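You operate a simulated robot arm through the tools that you are given. There is no shell and no other tool. Be economical: measure what you need, move in short steps, check, and stop when the job is done.

Carry out the task below with a simulated robot arm. There is one attempt and no reset: what you move stays moved.

JOB
Clamp the nozzle, then set the square against it with the fitting shim.
Fine: draw the narrow shim out, slide the square up, read the gap display, push home the shim of that size.

Only the result counts: the job must be done as asked and must still hold three seconds after the hand-in. Knocking over, shifting, dropping, spilling or breaking anything else fails it.

ROBOT AND FRAMES
A 7-joint arm with a two-finger parallel gripper, fixed in place. Base frame: the origin is at the foot of the arm, x ahead of it, y to its left, z up; the work surface is at about z = 0. Readings come in m, degrees, newtons and seconds.
With the tool pointing down near the work surface it reaches from about 0.22 to 0.58 m from the base axis. Its first joint turns from -66.0 to 66.0 degrees. Payload 2.5 kg.
Tool frame: the origin (TCP) lies between the finger pads and is the grasp point; the fingertips stand 0.023 m ahead of it; z points along the fingers, y is the line along which they close. Largest opening 0.094 m; finger width 0.038, thickness 0.01; the body of the gripper, 0.054 by 0.096 m, starts 0.039 m behind the TCP.
Orientation is that of the tool frame in the base frame, as a unit quaternion [x, y, z, w]. With the fingers straight down and closing along the base's y, the tool's x points along the base's -x, its y along +y and its z along -z.

CONTROLS
- The arm moves only by the tool step_arm. Its argument "commands" is a list of rows, each a list of 2 entries, a list of its own where there are three numbers: the shift along the base's x, y, z in m, then the turn, a rotation vector about the base's x, y, z in degrees. In form: [[[tx, ty, tz], [wx, wy, wz]], ...]. A call has 1 to 8 rows; each row is the pose to reach, as a shift and turn from the pose commanded when the call began. "gripper" is the opening, from 0 (shut) to 1 (fully open), set as the call begins (left out, the last holds). Rows are played at 5 a second. More than 0.05 m and 8.6 degrees between two rows, or a gripper value outside its range, and nothing of the call is played. Where a pose cannot be reached the arm comes as near as it can. A force on the tool above 60 N (or 10 N above the force at the start of the call, whichever is more), or a blocked arm, ends the call early, and 0.2 s more pass. The fingers move at their own pace (about 0.108 m/s each) and stop on an object; they squeeze with about 25 N. The grip force told is the motor's: it shows also when the fingers shut on nothing. Time passes only in rows, and 0.2 s behind the last, so rows that repeat a pose let the fingers close. The reply holds the time, the measured pose of the TCP, the force on the tool along the base axes, the opening and the grip force, in the units named above and with some noise, with the torque about the TCP (base axes, N m) and any sound that the robot's microphone picked up.
- Cameras (640 x 400 px; columns grow to the right, rows downward): "scene" is fixed at [0.145, -0.4293, 0.551]; the picture's right is [0.57, -0.82, 0.00], its down [-0.42, -0.29, -0.86] and it looks along [0.71, 0.49, -0.51] (base axes); focal length 271 px, centre (320, 200). "wrist" rides on the gripper at [0.086, 0.016, -0.074] in the tool frame; the picture's right is [-0.18, 0.98, 0.00], its down [-0.58, -0.11, -0.81] and it looks along [-0.79, -0.15, 0.59] (tool axes); focal length 243 px, centre (320, 200).
- get_image(camera): a new picture of that camera. The clock stands still meanwhile.
- probe_pixels(camera, pixels): for up to 12 pixels [column, row] of the newest picture of that camera ("zoom" is the newest enlarged one), the place [x, y, z] in the base frame of the surface seen there, good to about 0.003 m. The clock stands still meanwhile.
- inspect(camera, box): a new picture of the part [left, top, right, bottom] of that camera's present view, enlarged. The clock stands still meanwhile.
- sign_off(): hands the job in; it is judged then, once.

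Go step by step. Measure first, check grasps and placings, and put right what went wrong. The budget is 80 turns and 38 pictures, counting those below and the enlarged ones. Unless the task says otherwise, let go and move clear before handing in, and close with one line.

The tools are called by a JSON object that holds its "op" and its "data". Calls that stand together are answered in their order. step_arm: Moves the arm, as the interface text tells. Its arguments: {"type":"object","properties":{"commands":{"type":"array","items":{"type":"array"}},"gripper":{"type":"number"}},"required":["commands"]} The other tools are called the same way: get_image (camera) takes a picture; probe_pixels (camera, pixels) gives the place of the surface under pixels of a picture; inspect (camera, box) takes an enlarged picture of a part of a camera's view; sign_off () hands the job in.

At the start:

```text
time_s: 0.0
position: [0.3983, -0.1766, 0.4251]
ee_rot: [0.0, 1.0, 0.0, 0.0]
wrist_force: [-0.2, 0.3, 1.1]
moment: [-0.01, 0.0, 0.0]
gripper_width: 0.094
grip_force: 0.0
```

scene: 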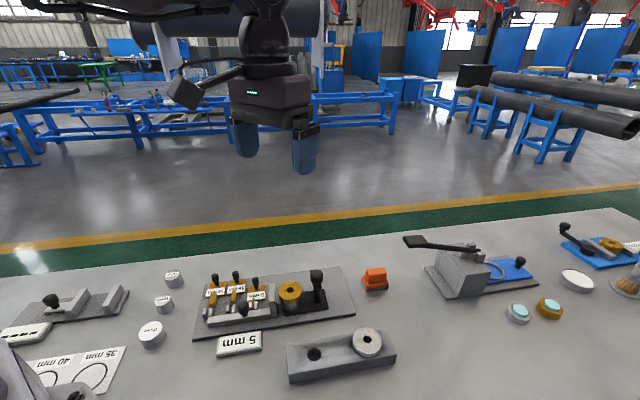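
wrist: 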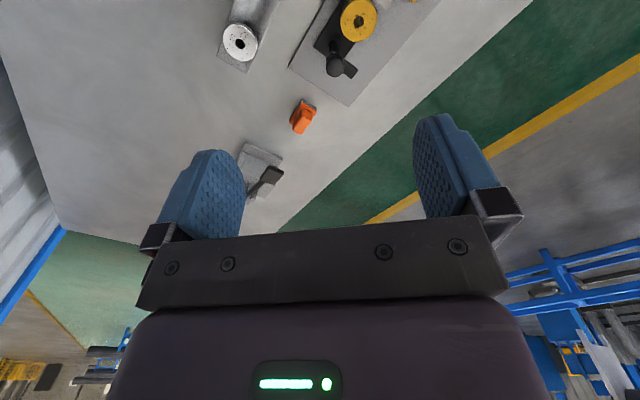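

The scene shows a jig with shims, a nozzle (gold ring) and a 5 mm display around (190-350, 270-340). I'll enlarge the jig and the other fixtures.

{"op": "inspect", "data": {"camera": "scene", "box": [180, 250, 400, 388]}}

{"op": "inspect", "data": {"camera": "scene", "box": [400, 210, 640, 360]}}

{"op": "inspect", "data": {"camera": "scene", "box": [0, 260, 220, 398]}}

```text
2.90 times, centred on (290, 319) of scene
```

zoom: 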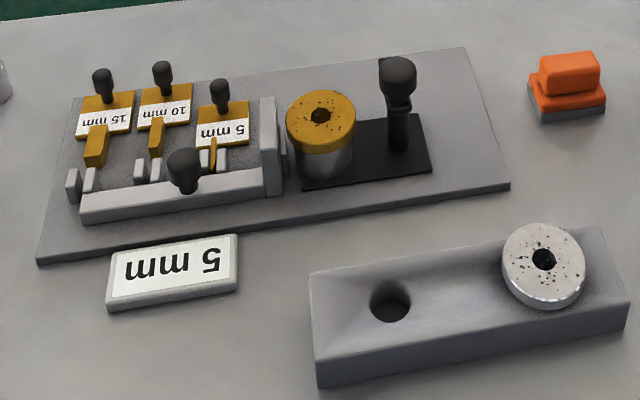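

```text
2.67 times, centred on (520, 285) of scene
```

zoom: 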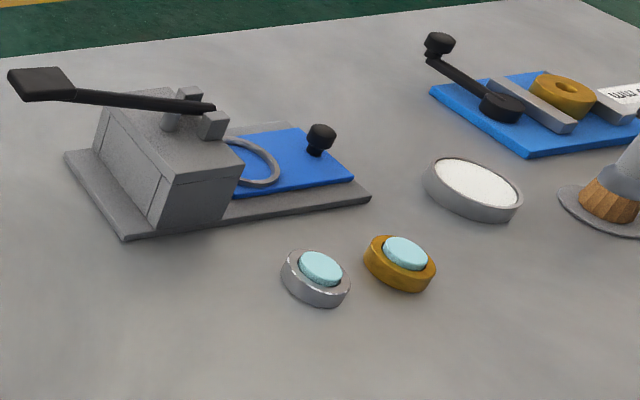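

```text
2.90 times, centred on (110, 329) of scene
```

zoom: 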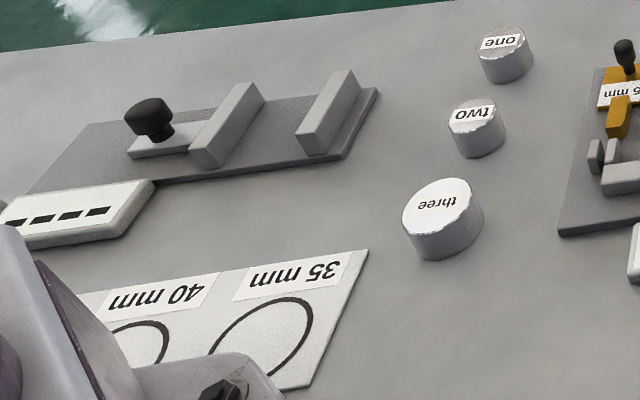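

The jig holds three shims (15, 10, 5 mm), a square with a knob, the ring (nozzle) and a black lever. I'll probe the main points.

{"op": "probe_pixels", "data": {"camera": "scene", "pixels": [[215, 275], [236, 273], [255.5, 279], [243, 305], [290, 285], [317, 274], [318, 299], [194, 338], [340, 268], [354, 315], [272, 297], [213, 320]]}}

{"op": "step_arm", "data": {"commands": [[[-0.02, 0.04, -0.01], [0, 0, 0]], [[-0.03, 0.08, -0.02], [0, 0, 0]], [[-0.04, 0.12, -0.04], [0, 0, 0]], [[-0.04, 0.16, -0.06], [0, 0, 0]], [[-0.04, 0.19, -0.08], [0, 0, 0]]]}}

{"op": "get_image", "data": {"camera": "wrist"}}

```text
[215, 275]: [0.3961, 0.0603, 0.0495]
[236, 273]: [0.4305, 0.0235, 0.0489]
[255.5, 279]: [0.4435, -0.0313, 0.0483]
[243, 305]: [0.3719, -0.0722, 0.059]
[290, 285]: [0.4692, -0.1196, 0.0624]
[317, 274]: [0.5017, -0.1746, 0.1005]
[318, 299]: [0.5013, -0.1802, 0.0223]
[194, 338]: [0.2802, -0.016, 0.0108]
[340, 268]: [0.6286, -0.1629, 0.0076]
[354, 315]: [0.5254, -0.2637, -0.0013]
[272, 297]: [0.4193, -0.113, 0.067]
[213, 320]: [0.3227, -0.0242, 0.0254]
```

```text
time_s: 1.2
position: [0.3601, 0.013, 0.3444]
ee_rot: [0.0, 1.0, 0.0, 0.0]
wrist_force: [0.3, -0.8, -0.4]
moment: [-0.02, -0.01, -0.02]
gripper_width: 0.0938
grip_force: 0.0
```

```text
32 pictures are left
```

wrist: 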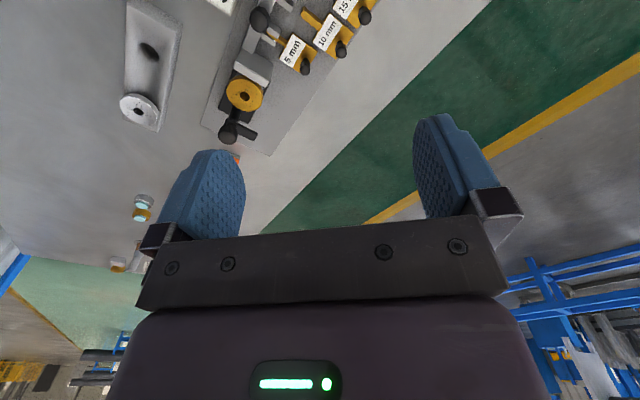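

The jig is turned about -45° in the base frame. I'll yaw the tool +45° so the fingers close along the jig's long axis, and back off so the wrist camera sees it.

{"op": "step_arm", "data": {"commands": [[[-0.01, -0.04, -0.01], [0, 0, 7.5]], [[-0.02, -0.08, -0.02], [0, 0, 15]], [[-0.03, -0.12, -0.03], [0, 0, 22.5]], [[-0.04, -0.16, -0.04], [0, 0, 30]], [[-0.05, -0.19, -0.045], [0, 0, 37.5]], [[-0.05, -0.21, -0.045], [0, 0, 45]], [[-0.05, -0.21, -0.045], [0, 0, 45]]]}}

{"op": "get_image", "data": {"camera": "wrist"}}

```text
time_s: 2.8
position: [0.3072, -0.1994, 0.2992]
ee_rot: [-0.384, 0.923, 0.0, 0.0]
wrist_force: [-0.2, -0.5, -0.2]
moment: [0.0, 0.0, 0.0]
gripper_width: 0.0939
grip_force: 0.0
```

```text
31 pictures are left
```

wrist: 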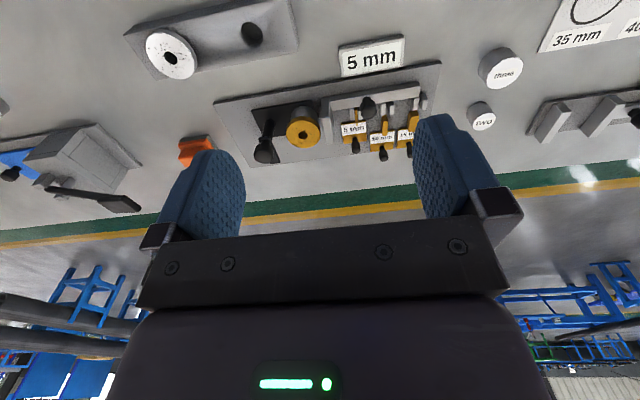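

The jig is now at (215-440, 65-165) in the wrist view. I'll enlarge it.

{"op": "inspect", "data": {"camera": "wrist", "box": [220, 60, 444, 200]}}

{"op": "inspect", "data": {"camera": "scene", "box": [190, 260, 286, 320]}}

{"op": "inspect", "data": {"camera": "scene", "box": [264, 258, 344, 308]}}

```text
2.86 times, centred on (332, 130) of wrist
```

zoom: 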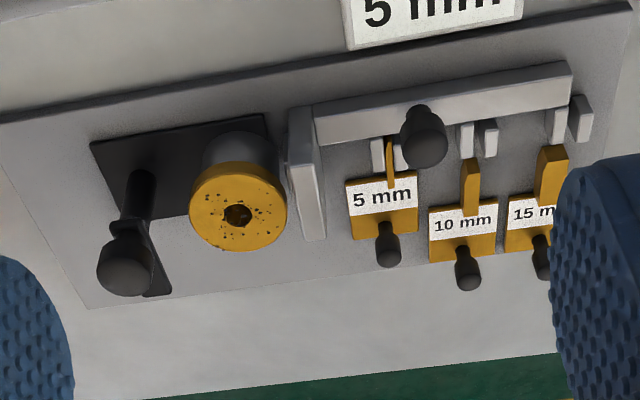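

```text
6.67 times, centred on (238, 290) of scene
```

zoom: 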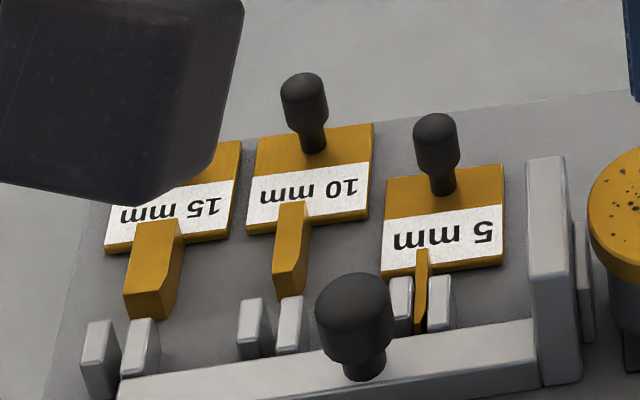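

```text
8.00 times, centred on (304, 283) of scene
```

zoom: 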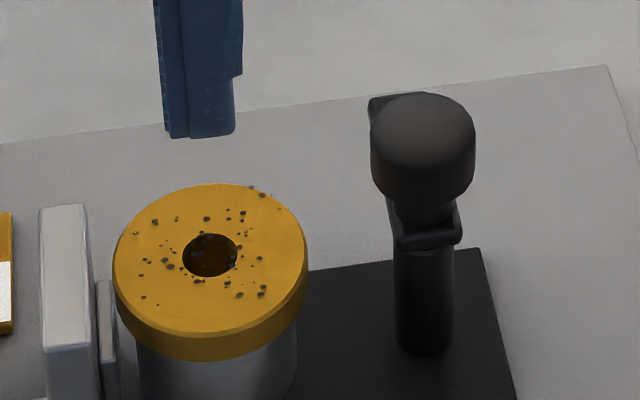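

The black lever on the post looks like a swing arm with a knob. I'll move closer to view the lever and the ring.

{"op": "step_arm", "data": {"commands": [[[0.03, -0.02, -0.03], [0, 0, 0]], [[0.06, -0.04, -0.06], [0, 0, 0]], [[0.089, -0.055, -0.09], [0, 0, 0]], [[0.089, -0.055, -0.1], [0, 0, 0]]]}}

{"op": "get_image", "data": {"camera": "wrist"}}

```text
time_s: 3.8
position: [0.3985, -0.2526, 0.1988]
ee_rot: [-0.383, 0.924, 0.001, 0.0]
wrist_force: [0.8, -0.6, 0.3]
moment: [0.01, 0.0, 0.0]
gripper_width: 0.0939
grip_force: 0.1
```

```text
27 pictures are left
```

wrist: 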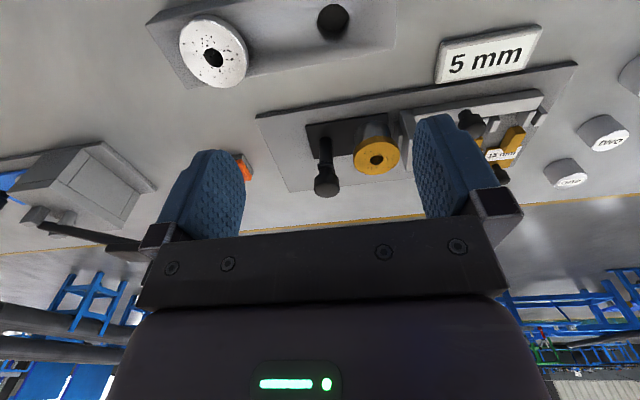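

{"op": "inspect", "data": {"camera": "wrist", "box": [280, 95, 440, 195]}}

{"op": "probe_pixels", "data": {"camera": "wrist", "pixels": [[326, 188], [326, 170], [326, 150], [326, 142], [376, 160], [376, 125], [410, 125], [310, 127], [372, 115], [325, 180], [394, 152], [358, 162]]}}

```text
4.00 times, centred on (360, 145) of wrist
```

zoom: 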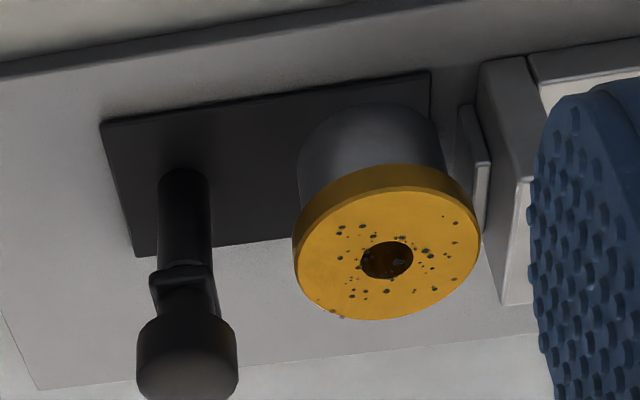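

```text
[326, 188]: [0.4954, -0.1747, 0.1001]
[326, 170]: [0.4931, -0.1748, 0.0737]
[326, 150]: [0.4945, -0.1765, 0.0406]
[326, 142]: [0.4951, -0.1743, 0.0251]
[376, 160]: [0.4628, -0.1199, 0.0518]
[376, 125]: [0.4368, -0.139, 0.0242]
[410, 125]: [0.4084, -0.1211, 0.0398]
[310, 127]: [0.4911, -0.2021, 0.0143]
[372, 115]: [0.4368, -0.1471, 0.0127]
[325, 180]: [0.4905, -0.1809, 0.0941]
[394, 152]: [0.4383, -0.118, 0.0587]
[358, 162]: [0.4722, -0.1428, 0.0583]
```

I need the lever arm's shape. Probing the tab pixels in the scene view around (311-322, 270-300).

{"op": "probe_pixels", "data": {"camera": "scene", "pixels": [[310.9, 271.5], [310.7, 273], [312.5, 271], [313.8, 287], [321, 287], [317, 287], [315, 283.5], [316, 272], [317, 293], [317, 301], [310.8, 276], [320, 280]]}}

{"op": "inspect", "data": {"camera": "scene", "box": [300, 262, 340, 287]}}

```text
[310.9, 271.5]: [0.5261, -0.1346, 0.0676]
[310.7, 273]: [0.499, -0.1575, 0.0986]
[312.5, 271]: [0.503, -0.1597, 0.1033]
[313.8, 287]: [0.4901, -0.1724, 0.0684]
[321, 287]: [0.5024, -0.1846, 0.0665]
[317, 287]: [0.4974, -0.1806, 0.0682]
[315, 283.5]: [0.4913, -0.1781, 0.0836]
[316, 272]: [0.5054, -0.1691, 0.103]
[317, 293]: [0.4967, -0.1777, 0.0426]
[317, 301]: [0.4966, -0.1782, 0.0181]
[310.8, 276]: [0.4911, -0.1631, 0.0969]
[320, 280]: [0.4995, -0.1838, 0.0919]
```

```text
16.00 times, centred on (320, 274) of scene
```

zoom: 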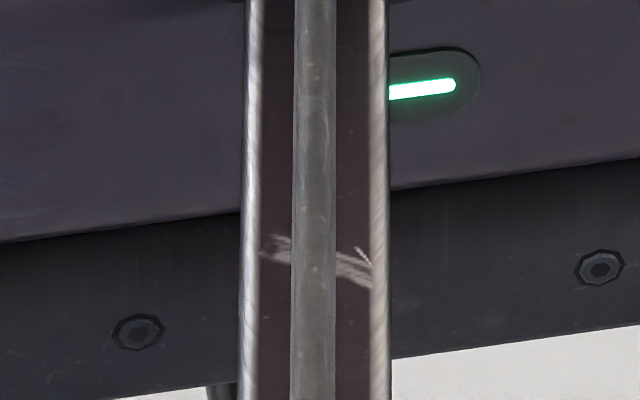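

The arm sits at z≈0.068, running from the post (0.50,-0.175) to about (0.526,-0.135), roughly perpendicular to the direction of the ring. I'll go above it for a steep view.

{"op": "step_arm", "data": {"commands": [[[0.03, 0.025, 0.01], [0, 0, 0]], [[0.06, 0.05, 0.02], [0, 0, 0]], [[0.09, 0.075, 0.02], [0, 0, 0]], [[0.103, 0.087, 0.02], [0, 0, 0]], [[0.103, 0.087, 0.02], [0, 0, 0]]]}}

{"op": "inspect", "data": {"camera": "wrist", "box": [240, 0, 432, 120]}}

```text
time_s: 5.0
position: [0.5016, -0.1641, 0.218]
ee_rot: [-0.383, 0.924, 0.001, 0.0]
wrist_force: [0.3, 0.5, 0.4]
moment: [0.0, -0.03, 0.02]
gripper_width: 0.094
grip_force: 0.0
```

```text
3.33 times, centred on (336, 60) of wrist
```

zoom: 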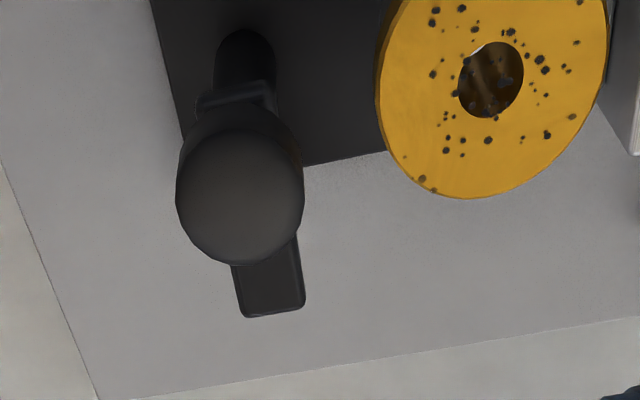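

{"op": "probe_pixels", "data": {"camera": "zoom", "pixels": [[240, 195], [245, 308], [300, 300], [268, 280], [210, 102], [272, 90], [190, 195], [290, 195], [240, 245], [490, 190], [385, 90], [604, 60]]}}

```text
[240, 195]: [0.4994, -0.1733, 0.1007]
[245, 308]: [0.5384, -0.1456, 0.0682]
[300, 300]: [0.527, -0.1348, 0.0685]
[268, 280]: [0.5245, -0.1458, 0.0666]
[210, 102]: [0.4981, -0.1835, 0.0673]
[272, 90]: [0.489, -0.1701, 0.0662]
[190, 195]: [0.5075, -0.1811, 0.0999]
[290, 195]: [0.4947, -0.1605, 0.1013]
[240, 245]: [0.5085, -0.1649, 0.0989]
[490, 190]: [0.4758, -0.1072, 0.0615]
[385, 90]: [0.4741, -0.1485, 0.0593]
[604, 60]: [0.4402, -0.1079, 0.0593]
```

Clear now: the arm (16 mm wide) runs along +v from a pivot under the knob at about (0.4995,-0.173), and the ring lies at -u. It needs a 90° counter-clockwise turn. I'll yaw the tool to -45° first so I can grip the knob and turn it +90°.

{"op": "step_arm", "data": {"commands": [[[0, -0.001, 0], [0, 0, -8]], [[0, -0.002, 0], [0, 0, -16]], [[0, -0.003, 0], [0, 0, -24]], [[0, -0.004, 0], [0, 0, -32]], [[0, -0.005, 0], [0, 0, -40]], [[0, -0.006, 0], [0, 0, -48]], [[0, -0.007, 0], [0, 0, -56]], [[-0.0007, -0.0083, 0], [0, 0, -64]]]}}

{"op": "step_arm", "data": {"commands": [[[0, 0, 0], [0, 0, -8]], [[0, 0, 0], [0, 0, -16]], [[0, 0, 0], [0, 0, -24]], [[0, 0, -0.03], [0, 0, -26]], [[0, 0, -0.06], [0, 0, -26]], [[0, 0, -0.06], [0, 0, -26]]]}}

{"op": "get_image", "data": {"camera": "wrist"}}

```text
time_s: 6.8
position: [0.5004, -0.1725, 0.2191]
ee_rot: [0.166, 0.986, 0.0, 0.0]
wrist_force: [-0.7, 0.0, -0.4]
moment: [-0.01, 0.01, 0.0]
gripper_width: 0.094
grip_force: 0.1
```

```text
time_s: 8.2
position: [0.4984, -0.1728, 0.16]
ee_rot: [0.382, 0.924, 0.0, 0.0]
wrist_force: [0.2, 0.0, 0.7]
moment: [0.01, 0.05, 0.01]
gripper_width: 0.094
grip_force: 0.1
```

```text
23 pictures are left
```

wrist: 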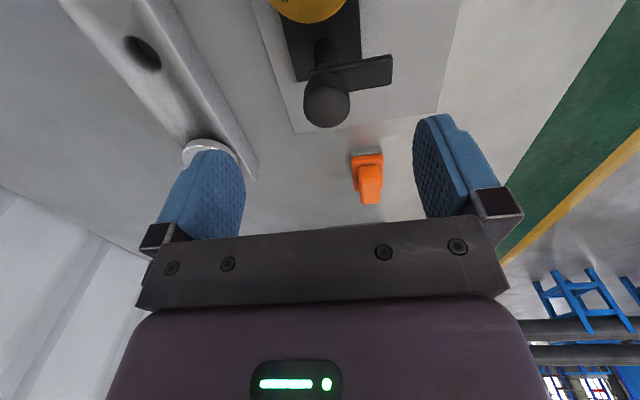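

The knob is ahead between the fingers. I'll check the height of the white ring and block near the left finger.

{"op": "probe_pixels", "data": {"camera": "wrist", "pixels": [[205, 146], [230, 152], [170, 60], [326, 110], [308, 100], [346, 100], [369, 180]]}}

{"op": "step_arm", "data": {"commands": [[[0, 0, -0.02], [0, 0, 0]], [[0, 0, -0.04], [0, 0, 0]], [[0, 0, -0.063], [0, 0, 0]], [[0, 0, -0.063], [0, 0, 0]]], "gripper": 0.6}}

```text
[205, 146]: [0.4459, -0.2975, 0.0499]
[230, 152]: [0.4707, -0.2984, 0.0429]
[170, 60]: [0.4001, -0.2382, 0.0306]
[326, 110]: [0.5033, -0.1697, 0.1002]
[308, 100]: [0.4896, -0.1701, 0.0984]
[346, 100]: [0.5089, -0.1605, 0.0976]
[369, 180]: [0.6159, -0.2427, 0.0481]
```

```text
time_s: 9.2
position: [0.5018, -0.1733, 0.0977]
ee_rot: [0.383, 0.924, 0.0, 0.0]
wrist_force: [0.3, -0.2, 0.3]
moment: [0.01, 0.02, -0.02]
gripper_width: 0.0565
grip_force: 0.1
```

In place around the knob with no contact. Closing on it.

{"op": "step_arm", "data": {"commands": [[[0, 0, 0], [0, 0, 0]], [[0, 0, 0], [0, 0, 0]], [[0, 0, 0], [0, 0, 0]]], "gripper": 0}}

```text
time_s: 10.0
position: [0.5026, -0.1704, 0.0973]
ee_rot: [0.381, 0.925, 0.001, 0.001]
wrist_force: [19.6, 8.9, -9.7]
moment: [-0.79, 0.03, 0.0]
gripper_width: 0.0297
grip_force: 45.1
```

Gripped (width 29.7 mm), with a small off-centre side load, so I'll nudge toward +v and start turning.

{"op": "step_arm", "data": {"commands": [[[0.002, 0.0015, 0], [0, 0, 0]], [[0.002, 0.0015, 0], [0, 0, 5]], [[0.002, 0.0015, 0], [0, 0, 10]], [[0.002, 0.0015, 0], [0, 0, 15]]]}}

```text
time_s: 11.0
position: [0.5031, -0.1698, 0.096]
ee_rot: [0.258, 0.966, 0.001, 0.001]
wrist_force: [13.2, 13.5, 0.6]
moment: [0.06, 1.28, -0.03]
gripper_width: 0.0298
grip_force: 45.2
```

It turned with almost no torque. I'll check whether the arm follows.

{"op": "inspect", "data": {"camera": "wrist", "box": [240, 0, 432, 120]}}

```text
3.33 times, centred on (336, 60) of wrist
```

zoom: 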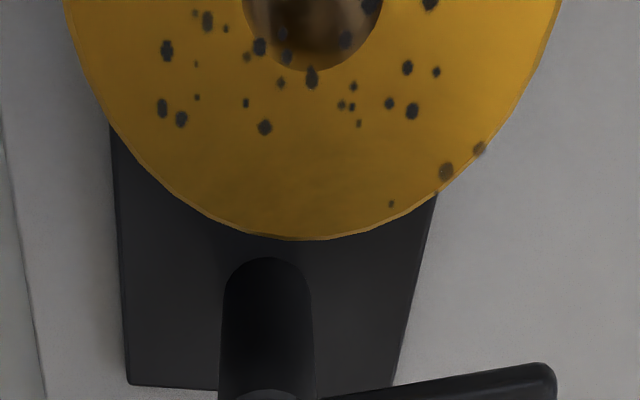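

The arm now appears angled relative to the black plate's edge, so it is following. I'll keep turning.

{"op": "step_arm", "data": {"commands": [[[0, 0, 0], [0, 0, 6]], [[0, 0, 0], [0, 0, 12]], [[0, 0, 0], [0, 0, 18]], [[0, 0, 0], [0, 0, 24]], [[0, 0, 0], [0, 0, 30]], [[0, 0, 0], [0, 0, 35]]]}}

{"op": "get_image", "data": {"camera": "wrist"}}

```text
time_s: 12.4
position: [0.5022, -0.1719, 0.0967]
ee_rot: [-0.046, 0.999, 0.0, 0.0]
wrist_force: [-1.2, 17.3, 12.4]
moment: [-0.42, 1.22, 0.01]
gripper_width: 0.0299
grip_force: 44.7
```

```text
21 pictures are left
```

wrist: 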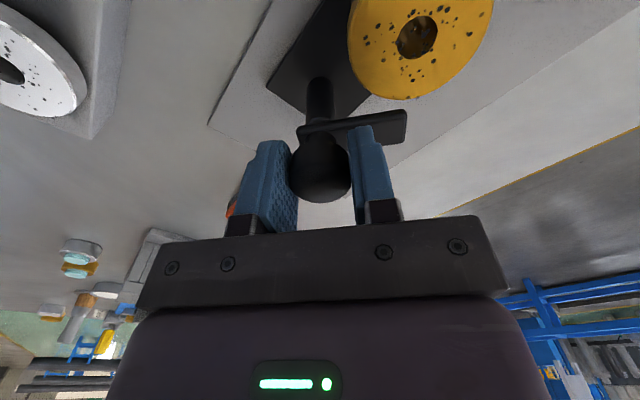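

The arm (310-405, 125) has turned with the tool. Continuing the last 40°.

{"op": "step_arm", "data": {"commands": [[[0, 0, 0], [0, 0, 6]], [[0, 0, 0], [0, 0, 12]], [[0, 0, 0], [0, 0, 18]], [[0, 0, 0], [0, 0, 24]], [[0, 0, 0], [0, 0, 30]], [[0, 0, 0], [0, 0, 35]], [[0, 0, 0], [0, 0, 40]], [[0, 0, 0], [0, 0, 40]]]}}

{"op": "get_image", "data": {"camera": "wrist"}}

```text
time_s: 14.2
position: [0.5025, -0.1722, 0.0972]
ee_rot: [-0.383, 0.924, -0.001, 0.001]
wrist_force: [0.5, 3.9, 16.0]
moment: [1.12, -0.19, -0.4]
gripper_width: 0.0297
grip_force: 45.0
```

```text
20 pictures are left
```

wrist: 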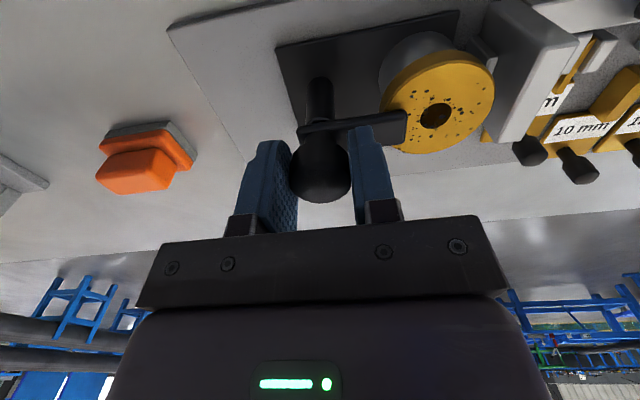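

The arm now lies over the ring's edge (405,120), with slight stop torque. I'll see whether it also presses down onto the ring.

{"op": "step_arm", "data": {"commands": [[[0, 0, -0.003], [0, 0, 0]], [[0, 0, -0.006], [0, 0, 0]], [[0, 0, -0.009], [0, 0, 0]], [[0, 0, -0.012], [0, 0, 0]]]}}

{"op": "inspect", "data": {"camera": "wrist", "box": [270, 50, 510, 200]}}

```text
time_s: 15.1
position: [0.5026, -0.1706, 0.0911]
ee_rot: [-0.382, 0.924, -0.001, 0.0]
wrist_force: [-4.9, 2.5, 5.4]
moment: [0.05, -0.44, -0.01]
gripper_width: 0.0296
grip_force: 45.3
stopped in row 4: the force on the tool passed its limit at 66 N (the readings are from after the stop); the commanded pose is now the measured one
```

```text
2.67 times, centred on (390, 125) of wrist
```

zoom: 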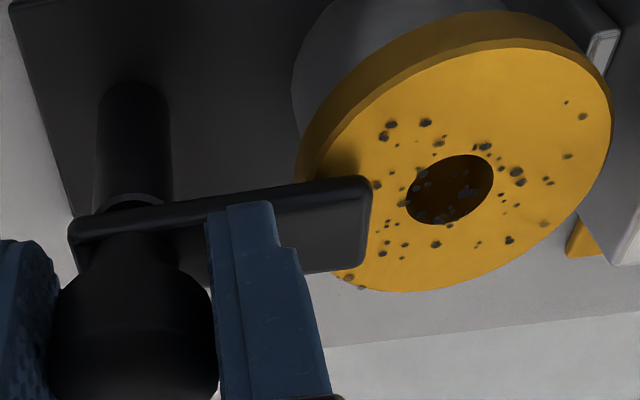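

The tool went down 6 mm before resisting. I'll measure the arm and ring heights.

{"op": "probe_pixels", "data": {"camera": "zoom", "pixels": [[340, 230], [350, 200], [330, 260], [190, 225], [100, 235], [130, 330], [400, 270], [480, 270], [400, 100], [150, 190]]}}

{"op": "inspect", "data": {"camera": "scene", "box": [264, 258, 344, 308]}}

```text
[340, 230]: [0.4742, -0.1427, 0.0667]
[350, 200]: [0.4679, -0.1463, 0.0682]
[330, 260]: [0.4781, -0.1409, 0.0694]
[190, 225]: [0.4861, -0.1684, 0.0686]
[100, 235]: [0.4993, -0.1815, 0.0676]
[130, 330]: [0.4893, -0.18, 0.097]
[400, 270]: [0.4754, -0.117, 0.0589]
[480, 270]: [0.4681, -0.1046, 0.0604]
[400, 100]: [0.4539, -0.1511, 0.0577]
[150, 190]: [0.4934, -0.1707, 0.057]
```

```text
8.00 times, centred on (304, 283) of scene
```

zoom: 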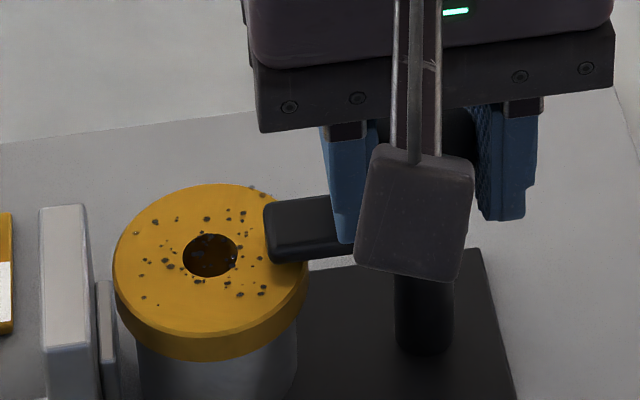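

The arm rests at the ring's top height (underside about 0.06), so the fingers only slid down the knob. I'll turn a few degrees more to confirm the end stop.

{"op": "step_arm", "data": {"commands": [[[0, 0, 0.003], [0, 0, 0]], [[0, 0, 0.003], [0, 0, 3]], [[0, 0, 0.003], [0, 0, 6]], [[0, 0, 0.003], [0, 0, 8]]]}}

```text
time_s: 16.1
position: [0.5032, -0.1707, 0.0941]
ee_rot: [-0.447, 0.895, 0.0, -0.003]
wrist_force: [7.9, -10.0, -28.7]
moment: [-0.83, -0.3, -0.25]
gripper_width: 0.0297
grip_force: 45.2
```

Torque is building against a stop. Releasing, rising, and viewing the result.

{"op": "step_arm", "data": {"commands": [[[0, 0, 0], [0, 0, 0]], [[0, 0, 0], [0, 0, 0]], [[0, 0, 0.03], [0, 0, 0]], [[0, 0, 0.07], [0, 0, -4]], [[0, 0, 0.1], [0, 0, -8]], [[0, 0, 0.1], [0, 0, -8]]], "gripper": 0.55}}

{"op": "get_image", "data": {"camera": "wrist"}}

```text
time_s: 17.5
position: [0.5054, -0.1712, 0.1955]
ee_rot: [-0.382, 0.924, 0.0, 0.0]
wrist_force: [0.1, 0.0, -0.2]
moment: [-0.03, 0.01, 0.04]
gripper_width: 0.0515
grip_force: 0.0
```

```text
17 pictures are left
```

wrist: 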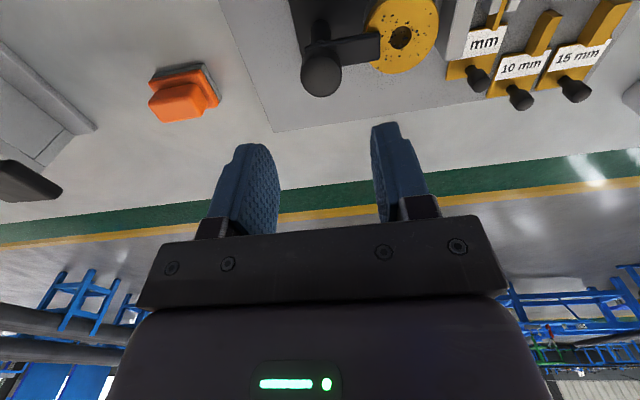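

The arm lies squarely over the ring. Now the shims: probing the knobs at (478,80), (520,100), (575,90) and their plates.

{"op": "probe_pixels", "data": {"camera": "wrist", "pixels": [[479, 84], [478, 76], [520, 101], [519, 95], [576, 92], [573, 84], [455, 70], [493, 88], [545, 82], [485, 42], [519, 66], [450, 50]]}}

```text
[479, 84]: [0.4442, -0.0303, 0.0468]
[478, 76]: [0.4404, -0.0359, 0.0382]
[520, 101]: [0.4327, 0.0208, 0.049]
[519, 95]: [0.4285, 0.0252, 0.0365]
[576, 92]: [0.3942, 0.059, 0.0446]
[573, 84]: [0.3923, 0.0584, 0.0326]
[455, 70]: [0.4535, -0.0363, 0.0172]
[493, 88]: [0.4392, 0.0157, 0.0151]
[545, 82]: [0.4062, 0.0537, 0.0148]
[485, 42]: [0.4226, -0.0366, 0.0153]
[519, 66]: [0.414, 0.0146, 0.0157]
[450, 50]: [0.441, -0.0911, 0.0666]
```

The 5 mm knob is at about (0.4445,-0.032), z 0.025–0.05, above a plate at z 0.0155. Moving above it with a narrow opening.

{"op": "step_arm", "data": {"commands": [[[-0.015, 0.035, 0], [0, 0, 0]], [[-0.03, 0.07, 0], [0, 0, 0]], [[-0.045, 0.105, 0], [0, 0, 0]], [[-0.058, 0.14, 0], [0, 0, 0]], [[-0.058, 0.14, -0.04], [0, 0, 0]], [[-0.058, 0.14, -0.08], [0, 0, 0]], [[-0.058, 0.14, -0.08], [0, 0, 0]]], "gripper": 0.35}}

{"op": "get_image", "data": {"camera": "wrist"}}

```text
time_s: 19.1
position: [0.4475, -0.0316, 0.1148]
ee_rot: [-0.383, 0.924, -0.001, 0.0]
wrist_force: [0.5, -0.1, 1.0]
moment: [-0.03, -0.03, 0.0]
gripper_width: 0.0328
grip_force: 0.2
```

```text
16 pictures are left
```

wrist: 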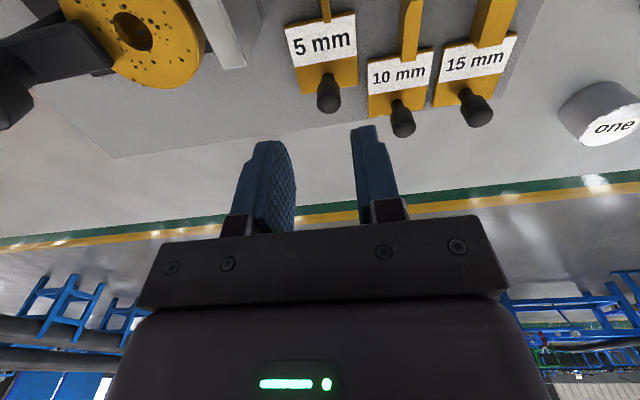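

The knob at (329,95) is about 2–3 mm to -u of the finger centre (≈325). Correcting and descending.

{"op": "step_arm", "data": {"commands": [[[-0.0018, 0.0018, -0.02], [0, 0, 0]], [[-0.0018, 0.0018, -0.04], [0, 0, 0]], [[-0.0018, 0.0018, -0.055], [0, 0, 0]], [[-0.0018, 0.0018, -0.067], [0, 0, 0]], [[-0.0018, 0.0018, -0.067], [0, 0, 0]]]}}

```text
time_s: 20.3
position: [0.4446, -0.0289, 0.0473]
ee_rot: [-0.382, 0.924, 0.0, 0.0]
wrist_force: [0.0, -0.5, -0.2]
moment: [0.02, 0.01, 0.0]
gripper_width: 0.0329
grip_force: 0.2
```

{"op": "step_arm", "data": {"commands": [[[0, 0, -0.002], [0, 0, 0]], [[0, 0, -0.002], [0, 0, 0]], [[0, 0, -0.002], [0, 0, 0]]], "gripper": 0}}

```text
time_s: 21.1
position: [0.4446, -0.0276, 0.0473]
ee_rot: [-0.384, 0.923, 0.001, 0.0]
wrist_force: [-18.7, 18.1, 37.1]
moment: [-0.47, 0.13, 0.12]
gripper_width: 0.015
grip_force: 45.2
```

Knob gripped (15 mm), with side load toward -u and an upward load. I'll relieve both, then draw out along +v.

{"op": "step_arm", "data": {"commands": [[[-0.0015, 0.0015, 0.002], [0, 0, 0]], [[-0.0015, 0.0015, 0.003], [0, 0, 0]], [[-0.0015, 0.0015, 0.003], [0, 0, 0]]]}}

```text
time_s: 21.9
position: [0.4424, -0.0278, 0.0464]
ee_rot: [-0.383, 0.924, 0.0, 0.001]
wrist_force: [14.3, 6.2, -24.5]
moment: [0.8, -0.1, -0.02]
gripper_width: 0.0149
grip_force: 45.0
```

{"op": "step_arm", "data": {"commands": [[[0.0035, 0.0035, -0.001], [0, 0, 0]], [[0.0085, 0.0085, -0.001], [0, 0, 0]], [[0.0135, 0.0135, -0.001], [0, 0, 0]], [[0.0185, 0.0185, -0.001], [0, 0, 0]], [[0.0215, 0.0215, -0.001], [0, 0, 0]], [[0.0215, 0.0215, -0.001], [0, 0, 0]]]}}

{"op": "inspect", "data": {"camera": "scene", "box": [190, 260, 286, 320]}}

```text
time_s: 23.3
position: [0.4631, -0.0073, 0.0461]
ee_rot: [-0.382, 0.924, -0.001, 0.0]
wrist_force: [12.1, -12.4, -26.8]
moment: [-0.38, 1.02, -0.03]
gripper_width: 0.015
grip_force: 44.6
```

```text
6.67 times, centred on (238, 290) of scene
```

zoom: 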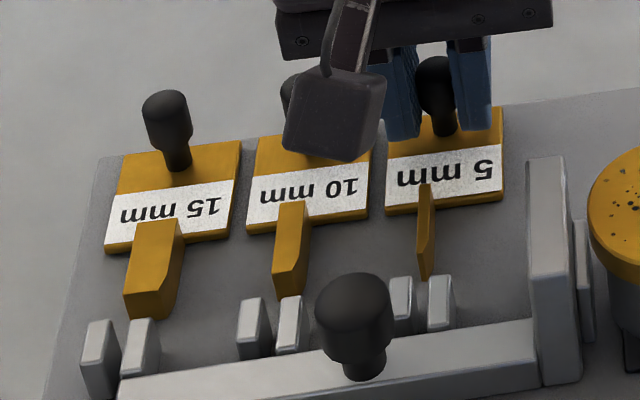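

The 5 mm shim is fully out. Releasing, rising, and looking at the square.

{"op": "step_arm", "data": {"commands": [[[0, 0, -0.0015], [0, 0, 0]], [[0, 0, -0.0015], [0, 0, 0]], [[0, 0, 0.04], [0, 0, 0]], [[-0.03, -0.03, 0.06], [0, 0, 0]], [[-0.06, -0.05, 0.06], [0, 0, 0]], [[-0.09, -0.07, 0.06], [0, 0, 0]], [[-0.09, -0.07, 0.06], [0, 0, 0]]], "gripper": 0.4}}

{"op": "get_image", "data": {"camera": "wrist"}}

```text
time_s: 24.9
position: [0.3747, -0.0756, 0.1081]
ee_rot: [-0.384, 0.923, 0.0, 0.0]
wrist_force: [0.2, -0.1, -0.5]
moment: [0.01, -0.01, 0.01]
gripper_width: 0.0375
grip_force: 0.0
```

```text
14 pictures are left
```

wrist: 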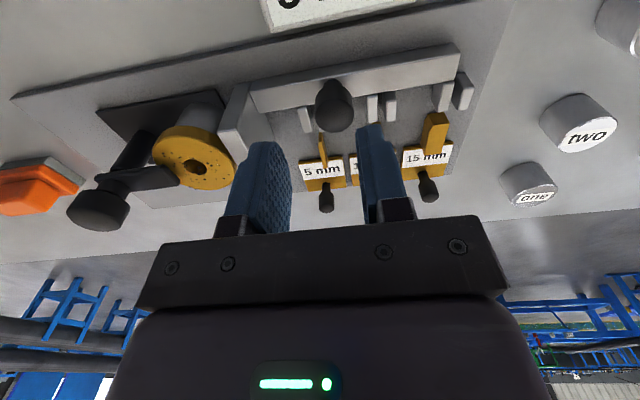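

{"op": "probe_pixels", "data": {"camera": "wrist", "pixels": [[334, 118], [334, 105], [322, 105], [345, 105], [333, 85], [300, 88], [372, 97], [388, 95], [306, 115], [222, 130], [334, 128], [206, 130]]}}

```text
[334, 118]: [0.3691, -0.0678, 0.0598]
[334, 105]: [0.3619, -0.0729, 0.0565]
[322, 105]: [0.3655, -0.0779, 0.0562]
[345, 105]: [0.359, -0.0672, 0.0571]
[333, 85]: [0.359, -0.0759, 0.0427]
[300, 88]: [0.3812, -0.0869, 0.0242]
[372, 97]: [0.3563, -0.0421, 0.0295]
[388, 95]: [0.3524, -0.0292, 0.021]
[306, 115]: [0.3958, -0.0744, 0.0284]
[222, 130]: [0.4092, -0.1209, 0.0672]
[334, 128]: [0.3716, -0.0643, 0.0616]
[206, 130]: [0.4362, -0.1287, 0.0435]
```

The square's knob is at about (0.369,-0.0695), top z≈0.062. Shifting and descending to z≈0.058.

{"op": "step_arm", "data": {"commands": [[[-0.0045, 0.0045, 0], [0, 0, 0]], [[-0.0045, 0.0045, -0.02], [0, 0, 0]], [[-0.0045, 0.0045, -0.04], [0, 0, 0]], [[-0.0045, 0.0045, -0.05], [0, 0, 0]], [[-0.0045, 0.0045, -0.05], [0, 0, 0]]], "gripper": 0.45}}

{"op": "step_arm", "data": {"commands": [[[0, 0, 0], [0, 0, 0]], [[0, 0, 0], [0, 0, 0]], [[0, 0, 0], [0, 0, 0]]], "gripper": 0}}

```text
time_s: 26.1
position: [0.3694, -0.0719, 0.0586]
ee_rot: [-0.383, 0.924, 0.0, 0.0]
wrist_force: [-0.4, 0.2, -0.5]
moment: [-0.02, -0.02, 0.02]
gripper_width: 0.0425
grip_force: 0.1
```

```text
time_s: 26.9
position: [0.3682, -0.0719, 0.0598]
ee_rot: [-0.383, 0.924, 0.0, 0.0]
wrist_force: [1.4, 1.6, -4.8]
moment: [-0.48, -0.25, -0.02]
gripper_width: 0.0232
grip_force: 44.5
```

Gripped the square's knob (23 mm). Sliding it toward the ring along +u in small steps.

{"op": "step_arm", "data": {"commands": [[[0.0014, -0.0014, 0], [0, 0, 0]], [[0.0028, -0.0028, 0], [0, 0, 0]], [[0.0042, -0.0042, 0], [0, 0, 0]], [[0.0042, -0.0042, 0], [0, 0, 0]]]}}

```text
time_s: 27.9
position: [0.3712, -0.074, 0.0579]
ee_rot: [-0.385, 0.923, 0.002, -0.003]
wrist_force: [-29.0, 16.1, 38.0]
moment: [-0.04, -0.24, 0.2]
gripper_width: 0.0235
grip_force: 45.2
```

Resistance of about 32 N after 4–5 mm. I'll look at the display and the contact.

{"op": "inspect", "data": {"camera": "scene", "box": [190, 260, 318, 360]}}

{"op": "get_image", "data": {"camera": "wrist"}}

```text
4.00 times, centred on (254, 310) of scene
```

zoom: 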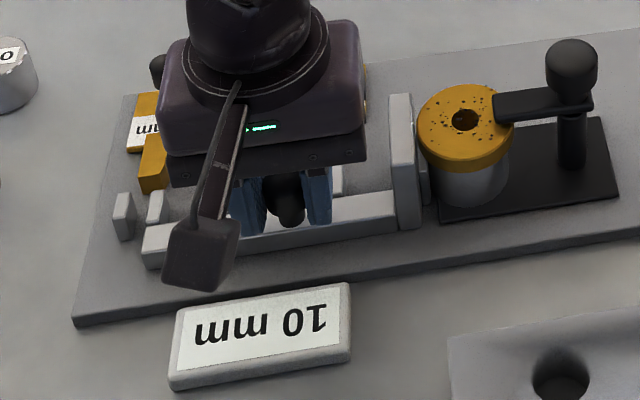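

```text
12 pictures are left
```

wrist: 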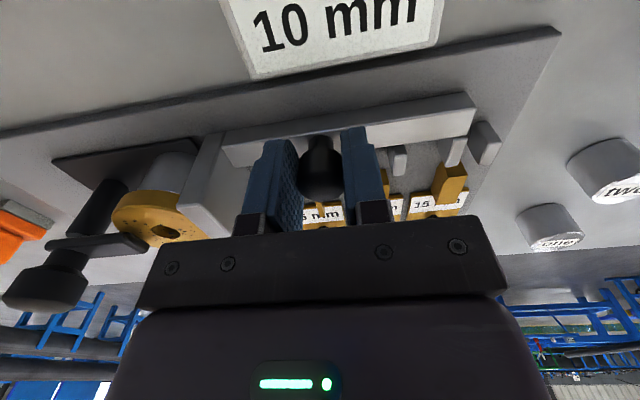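

The display reads 10 mm. I'll push slightly harder to confirm the square is truly seated against the nozzle.

{"op": "step_arm", "data": {"commands": [[[0.0007, -0.0007, -0.0005], [0, 0, 0]], [[0.0014, -0.0014, -0.0005], [0, 0, 0]], [[0.0014, -0.0014, -0.0005], [0, 0, 0]]]}}

{"op": "inspect", "data": {"camera": "scene", "box": [200, 270, 318, 360]}}

```text
time_s: 28.7
position: [0.3717, -0.0749, 0.057]
ee_rot: [-0.385, 0.923, 0.004, -0.005]
wrist_force: [-29.1, 29.0, 38.6]
moment: [-0.3, 0.05, 0.15]
gripper_width: 0.0235
grip_force: 44.6
```

```text
4.44 times, centred on (259, 315) of scene
```

zoom: 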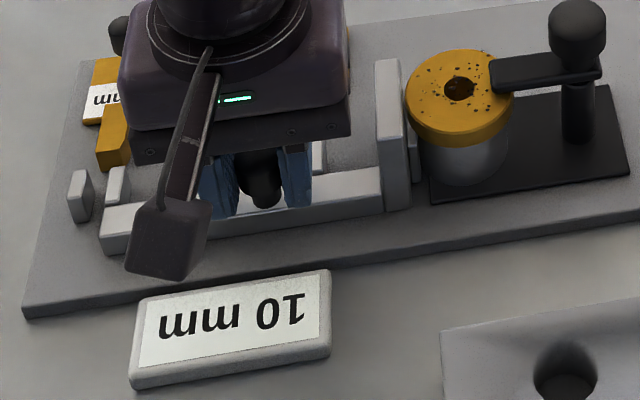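

The display stays at 10 mm under firm contact. I'll release the square, rise, and go over the 10 mm shim's knob.

{"op": "step_arm", "data": {"commands": [[[-0.001, 0.001, 0], [0, 0, 0]], [[-0.001, 0.001, 0], [0, 0, 0]], [[-0.001, 0.001, 0.03], [0, 0, 0]], [[0, 0.01, 0.06], [0, 0, 0]], [[0.02, 0.04, 0.06], [0, 0, 0]], [[0.04, 0.07, 0.06], [0, 0, 0]], [[0.06, 0.096, 0.06], [0, 0, 0]], [[0.06, 0.096, 0.06], [0, 0, 0]]], "gripper": 0.35}}

{"op": "get_image", "data": {"camera": "wrist"}}

```text
time_s: 30.5
position: [0.4362, 0.0187, 0.1193]
ee_rot: [-0.383, 0.924, 0.0, 0.0]
wrist_force: [0.2, -0.1, -0.6]
moment: [-0.02, 0.01, -0.01]
gripper_width: 0.0329
grip_force: 0.1
```

```text
10 pictures are left
```

wrist: 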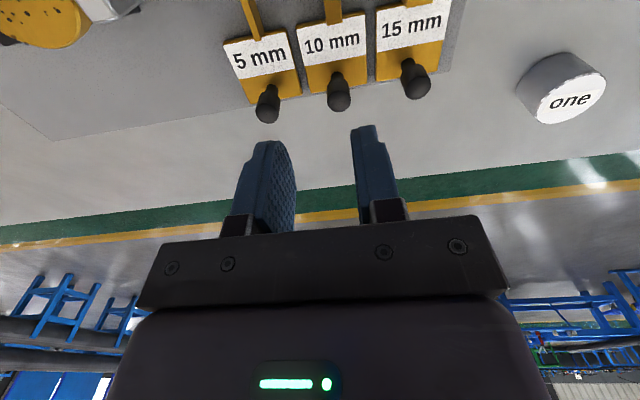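

The knob at (338,92) is to -u of the tool axis (col ≈321). Probing to size the correction.

{"op": "probe_pixels", "data": {"camera": "wrist", "pixels": [[339, 102], [333, 92], [345, 92], [338, 92], [339, 82], [267, 112], [411, 90]]}}

```text
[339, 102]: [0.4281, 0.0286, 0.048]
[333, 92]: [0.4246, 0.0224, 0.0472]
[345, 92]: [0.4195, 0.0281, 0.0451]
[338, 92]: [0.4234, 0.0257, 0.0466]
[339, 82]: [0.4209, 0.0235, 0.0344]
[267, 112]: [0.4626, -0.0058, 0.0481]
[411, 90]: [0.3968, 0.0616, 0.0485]
```

The knob centre is at u≈0.2825, so I need about 11 mm toward -u. Correcting, then descending.

{"op": "step_arm", "data": {"commands": [[[-0.008, 0.008, 0], [0, 0, 0]], [[-0.008, 0.008, -0.025], [0, 0, 0]], [[-0.008, 0.008, -0.045], [0, 0, 0]], [[-0.008, 0.008, -0.06], [0, 0, 0]], [[-0.008, 0.008, -0.07], [0, 0, 0]], [[-0.008, 0.008, -0.07], [0, 0, 0]]]}}

{"op": "step_arm", "data": {"commands": [[[0, 0, 0], [0, 0, 0]], [[0, 0, 0], [0, 0, 0]], [[0, 0, 0], [0, 0, 0]]], "gripper": 0}}

```text
time_s: 31.9
position: [0.4281, 0.025, 0.0469]
ee_rot: [-0.382, 0.924, 0.0, 0.0]
wrist_force: [-0.3, -0.1, -0.2]
moment: [0.02, -0.01, -0.03]
gripper_width: 0.0329
grip_force: 0.2
```

```text
time_s: 32.7
position: [0.4269, 0.027, 0.0479]
ee_rot: [-0.383, 0.924, 0.001, -0.001]
wrist_force: [-8.5, 6.3, 3.1]
moment: [-0.39, -0.24, 0.07]
gripper_width: 0.015
grip_force: 44.7
```

Gripped the 10 mm shim's knob with little side load. Pushing it in along -v.

{"op": "step_arm", "data": {"commands": [[[-0.004, -0.0035, 0], [0, 0, 0]], [[-0.0075, -0.0065, 0], [0, 0, 0]], [[-0.011, -0.01, 0], [0, 0, 0]], [[-0.0145, -0.0135, 0], [0, 0, 0]], [[-0.018, -0.017, 0], [0, 0, 0]], [[-0.018, -0.017, 0], [0, 0, 0]]]}}

{"op": "inspect", "data": {"camera": "scene", "box": [190, 260, 318, 340]}}

```text
time_s: 34.1
position: [0.4085, 0.0094, 0.0468]
ee_rot: [-0.382, 0.924, -0.001, 0.0]
wrist_force: [3.5, -4.4, -3.5]
moment: [0.62, 0.06, -0.05]
gripper_width: 0.0154
grip_force: 44.9
```

```text
5.00 times, centred on (254, 300) of scene
```

zoom: 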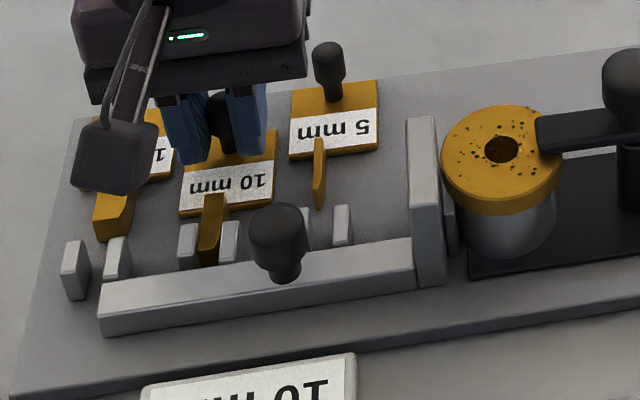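

The shim has entered the gap between its pegs without force. Pushing on to the stop.

{"op": "step_arm", "data": {"commands": [[[-0.0015, -0.0015, 0], [0, 0, 0]], [[-0.003, -0.003, 0], [0, 0, 0]], [[-0.0045, -0.0045, 0], [0, 0, 0]], [[-0.006, -0.006, 0], [0, 0, 0]], [[-0.006, -0.006, 0], [0, 0, 0]]]}}

```text
time_s: 35.3
position: [0.4044, 0.0037, 0.0469]
ee_rot: [-0.383, 0.924, 0.0, 0.004]
wrist_force: [30.5, 2.8, -31.5]
moment: [0.24, 0.35, -0.08]
gripper_width: 0.0151
grip_force: 44.8
```

Resistance at about 32 mm of travel, consistent with the 5 mm shim's original home depth. I'll add a small push, release and rise, then check.

{"op": "step_arm", "data": {"commands": [[[-0.001, -0.001, -0.001], [0, 0, 0]], [[-0.001, -0.001, -0.001], [0, 0, 0]]]}}

{"op": "step_arm", "data": {"commands": [[[0, 0, 0], [0, 0, 0]], [[0, 0, 0], [0, 0, 0]], [[0, 0, 0.04], [0, 0, 0]], [[0, 0, 0.08], [0, 0, 0]], [[-0.03, -0.03, 0.12], [0, 0, 0]], [[-0.06, -0.06, 0.16], [0, 0, 0]], [[-0.09, -0.09, 0.19], [0, 0, 0]], [[-0.09, -0.09, 0.19], [0, 0, 0]]], "gripper": 0.35}}

{"op": "inspect", "data": {"camera": "wrist", "box": [160, 20, 448, 200]}}

{"op": "inspect", "data": {"camera": "scene", "box": [186, 255, 346, 355]}}

```text
time_s: 35.9
position: [0.4033, 0.0041, 0.0489]
ee_rot: [-0.384, 0.923, -0.001, 0.006]
wrist_force: [26.2, 13.4, -9.2]
moment: [0.3, 0.37, -0.02]
gripper_width: 0.015
grip_force: 45.0
```

```text
refused: row 5 steps farther than a row can; nothing moved
```

```text
2.22 times, centred on (304, 110) of wrist
```

zoom: 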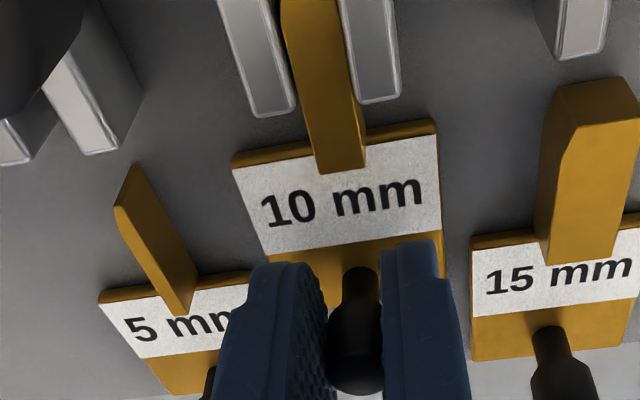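

```text
4.00 times, centred on (266, 305) of scene
```

zoom: 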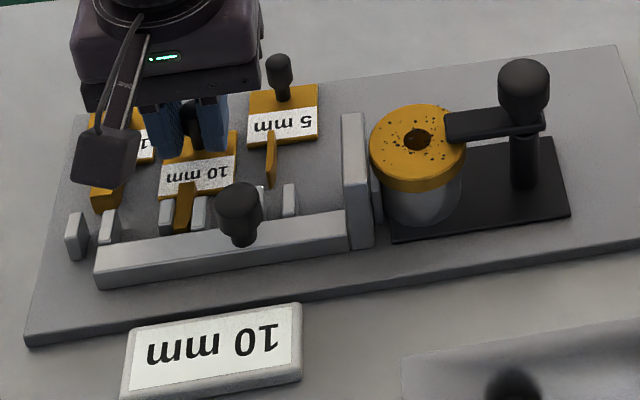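

The shim sits in its gap and the display still reads 10 mm; the release move was refused because a row was too long. I'll repeat it with shorter steps.

{"op": "step_arm", "data": {"commands": [[[0, 0, 0], [0, 0, 0]], [[0, 0, 0], [0, 0, 0]], [[0, 0, 0.04], [0, 0, 0]], [[0, 0, 0.08], [0, 0, 0]], [[-0.02, -0.02, 0.11], [0, 0, 0]], [[-0.04, -0.04, 0.14], [0, 0, 0]], [[-0.06, -0.06, 0.17], [0, 0, 0]], [[-0.06, -0.06, 0.17], [0, 0, 0]]], "gripper": 0.35}}

{"op": "inspect", "data": {"camera": "wrist", "box": [160, 20, 448, 200]}}

{"op": "inspect", "data": {"camera": "scene", "box": [186, 255, 346, 355]}}

```text
time_s: 37.7
position: [0.3406, -0.0573, 0.2149]
ee_rot: [-0.382, 0.924, 0.001, -0.001]
wrist_force: [0.0, 0.8, 0.0]
moment: [0.02, -0.02, -0.02]
gripper_width: 0.0332
grip_force: 0.1
```

```text
2.22 times, centred on (304, 110) of wrist
```

zoom: 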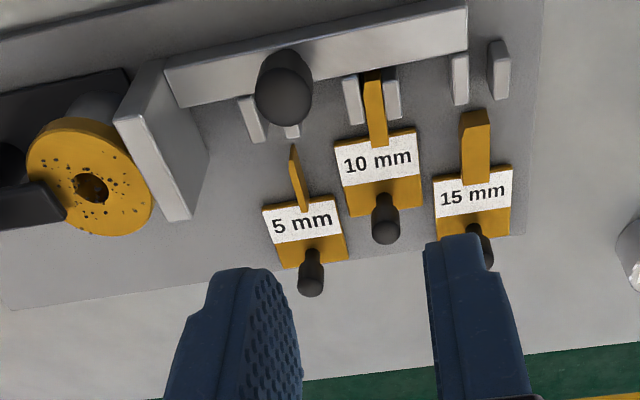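

```text
4.00 times, centred on (266, 305) of scene
```

zoom: 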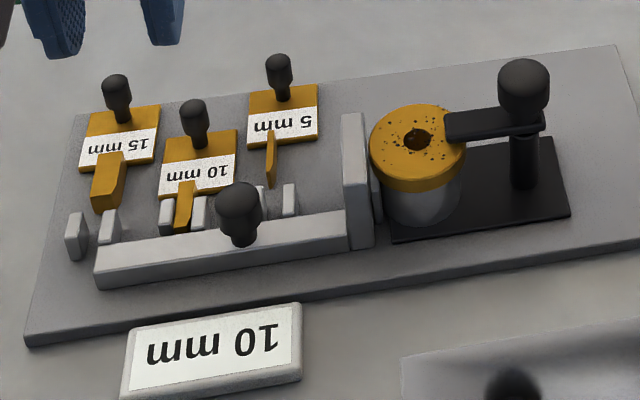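

All looks seated. Verifying the 10 mm shim's depth against the drawn shims.

{"op": "probe_pixels", "data": {"camera": "zoom", "pixels": [[194, 108], [279, 62], [116, 83], [200, 194], [280, 141], [182, 222], [202, 202], [205, 238], [150, 246], [376, 190], [360, 190]]}}

{"op": "inspect", "data": {"camera": "scene", "box": [216, 285, 256, 317]}}

```text
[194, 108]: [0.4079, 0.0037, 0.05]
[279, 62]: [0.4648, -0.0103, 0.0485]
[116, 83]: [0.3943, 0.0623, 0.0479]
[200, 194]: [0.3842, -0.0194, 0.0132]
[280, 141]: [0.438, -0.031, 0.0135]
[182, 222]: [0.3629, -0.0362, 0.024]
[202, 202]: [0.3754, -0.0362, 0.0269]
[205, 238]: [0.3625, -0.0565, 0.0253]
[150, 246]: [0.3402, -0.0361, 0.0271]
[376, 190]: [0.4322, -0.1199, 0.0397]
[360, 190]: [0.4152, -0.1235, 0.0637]
```

```text
12.50 times, centred on (236, 301) of scene
```

zoom: 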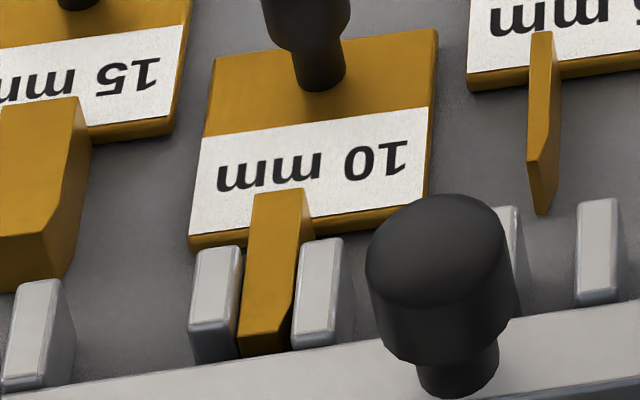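

The 10 mm shim's knob is at v≈0.291, the same depth the 5 mm shim had when home. Its blade fills the gap, the clamp arm is over the nozzle, the display reads 10 mm and the arm is clear. Handing in.

{"op": "sign_off", "data": {}}

```text
The job is handed in.
```

I clamped the nozzle, slid the square firmly against it, and pushed the 10 mm shim home to match the 10 mm gap display. The 5 mm shim is drawn out, and the arm has let go and is clear.
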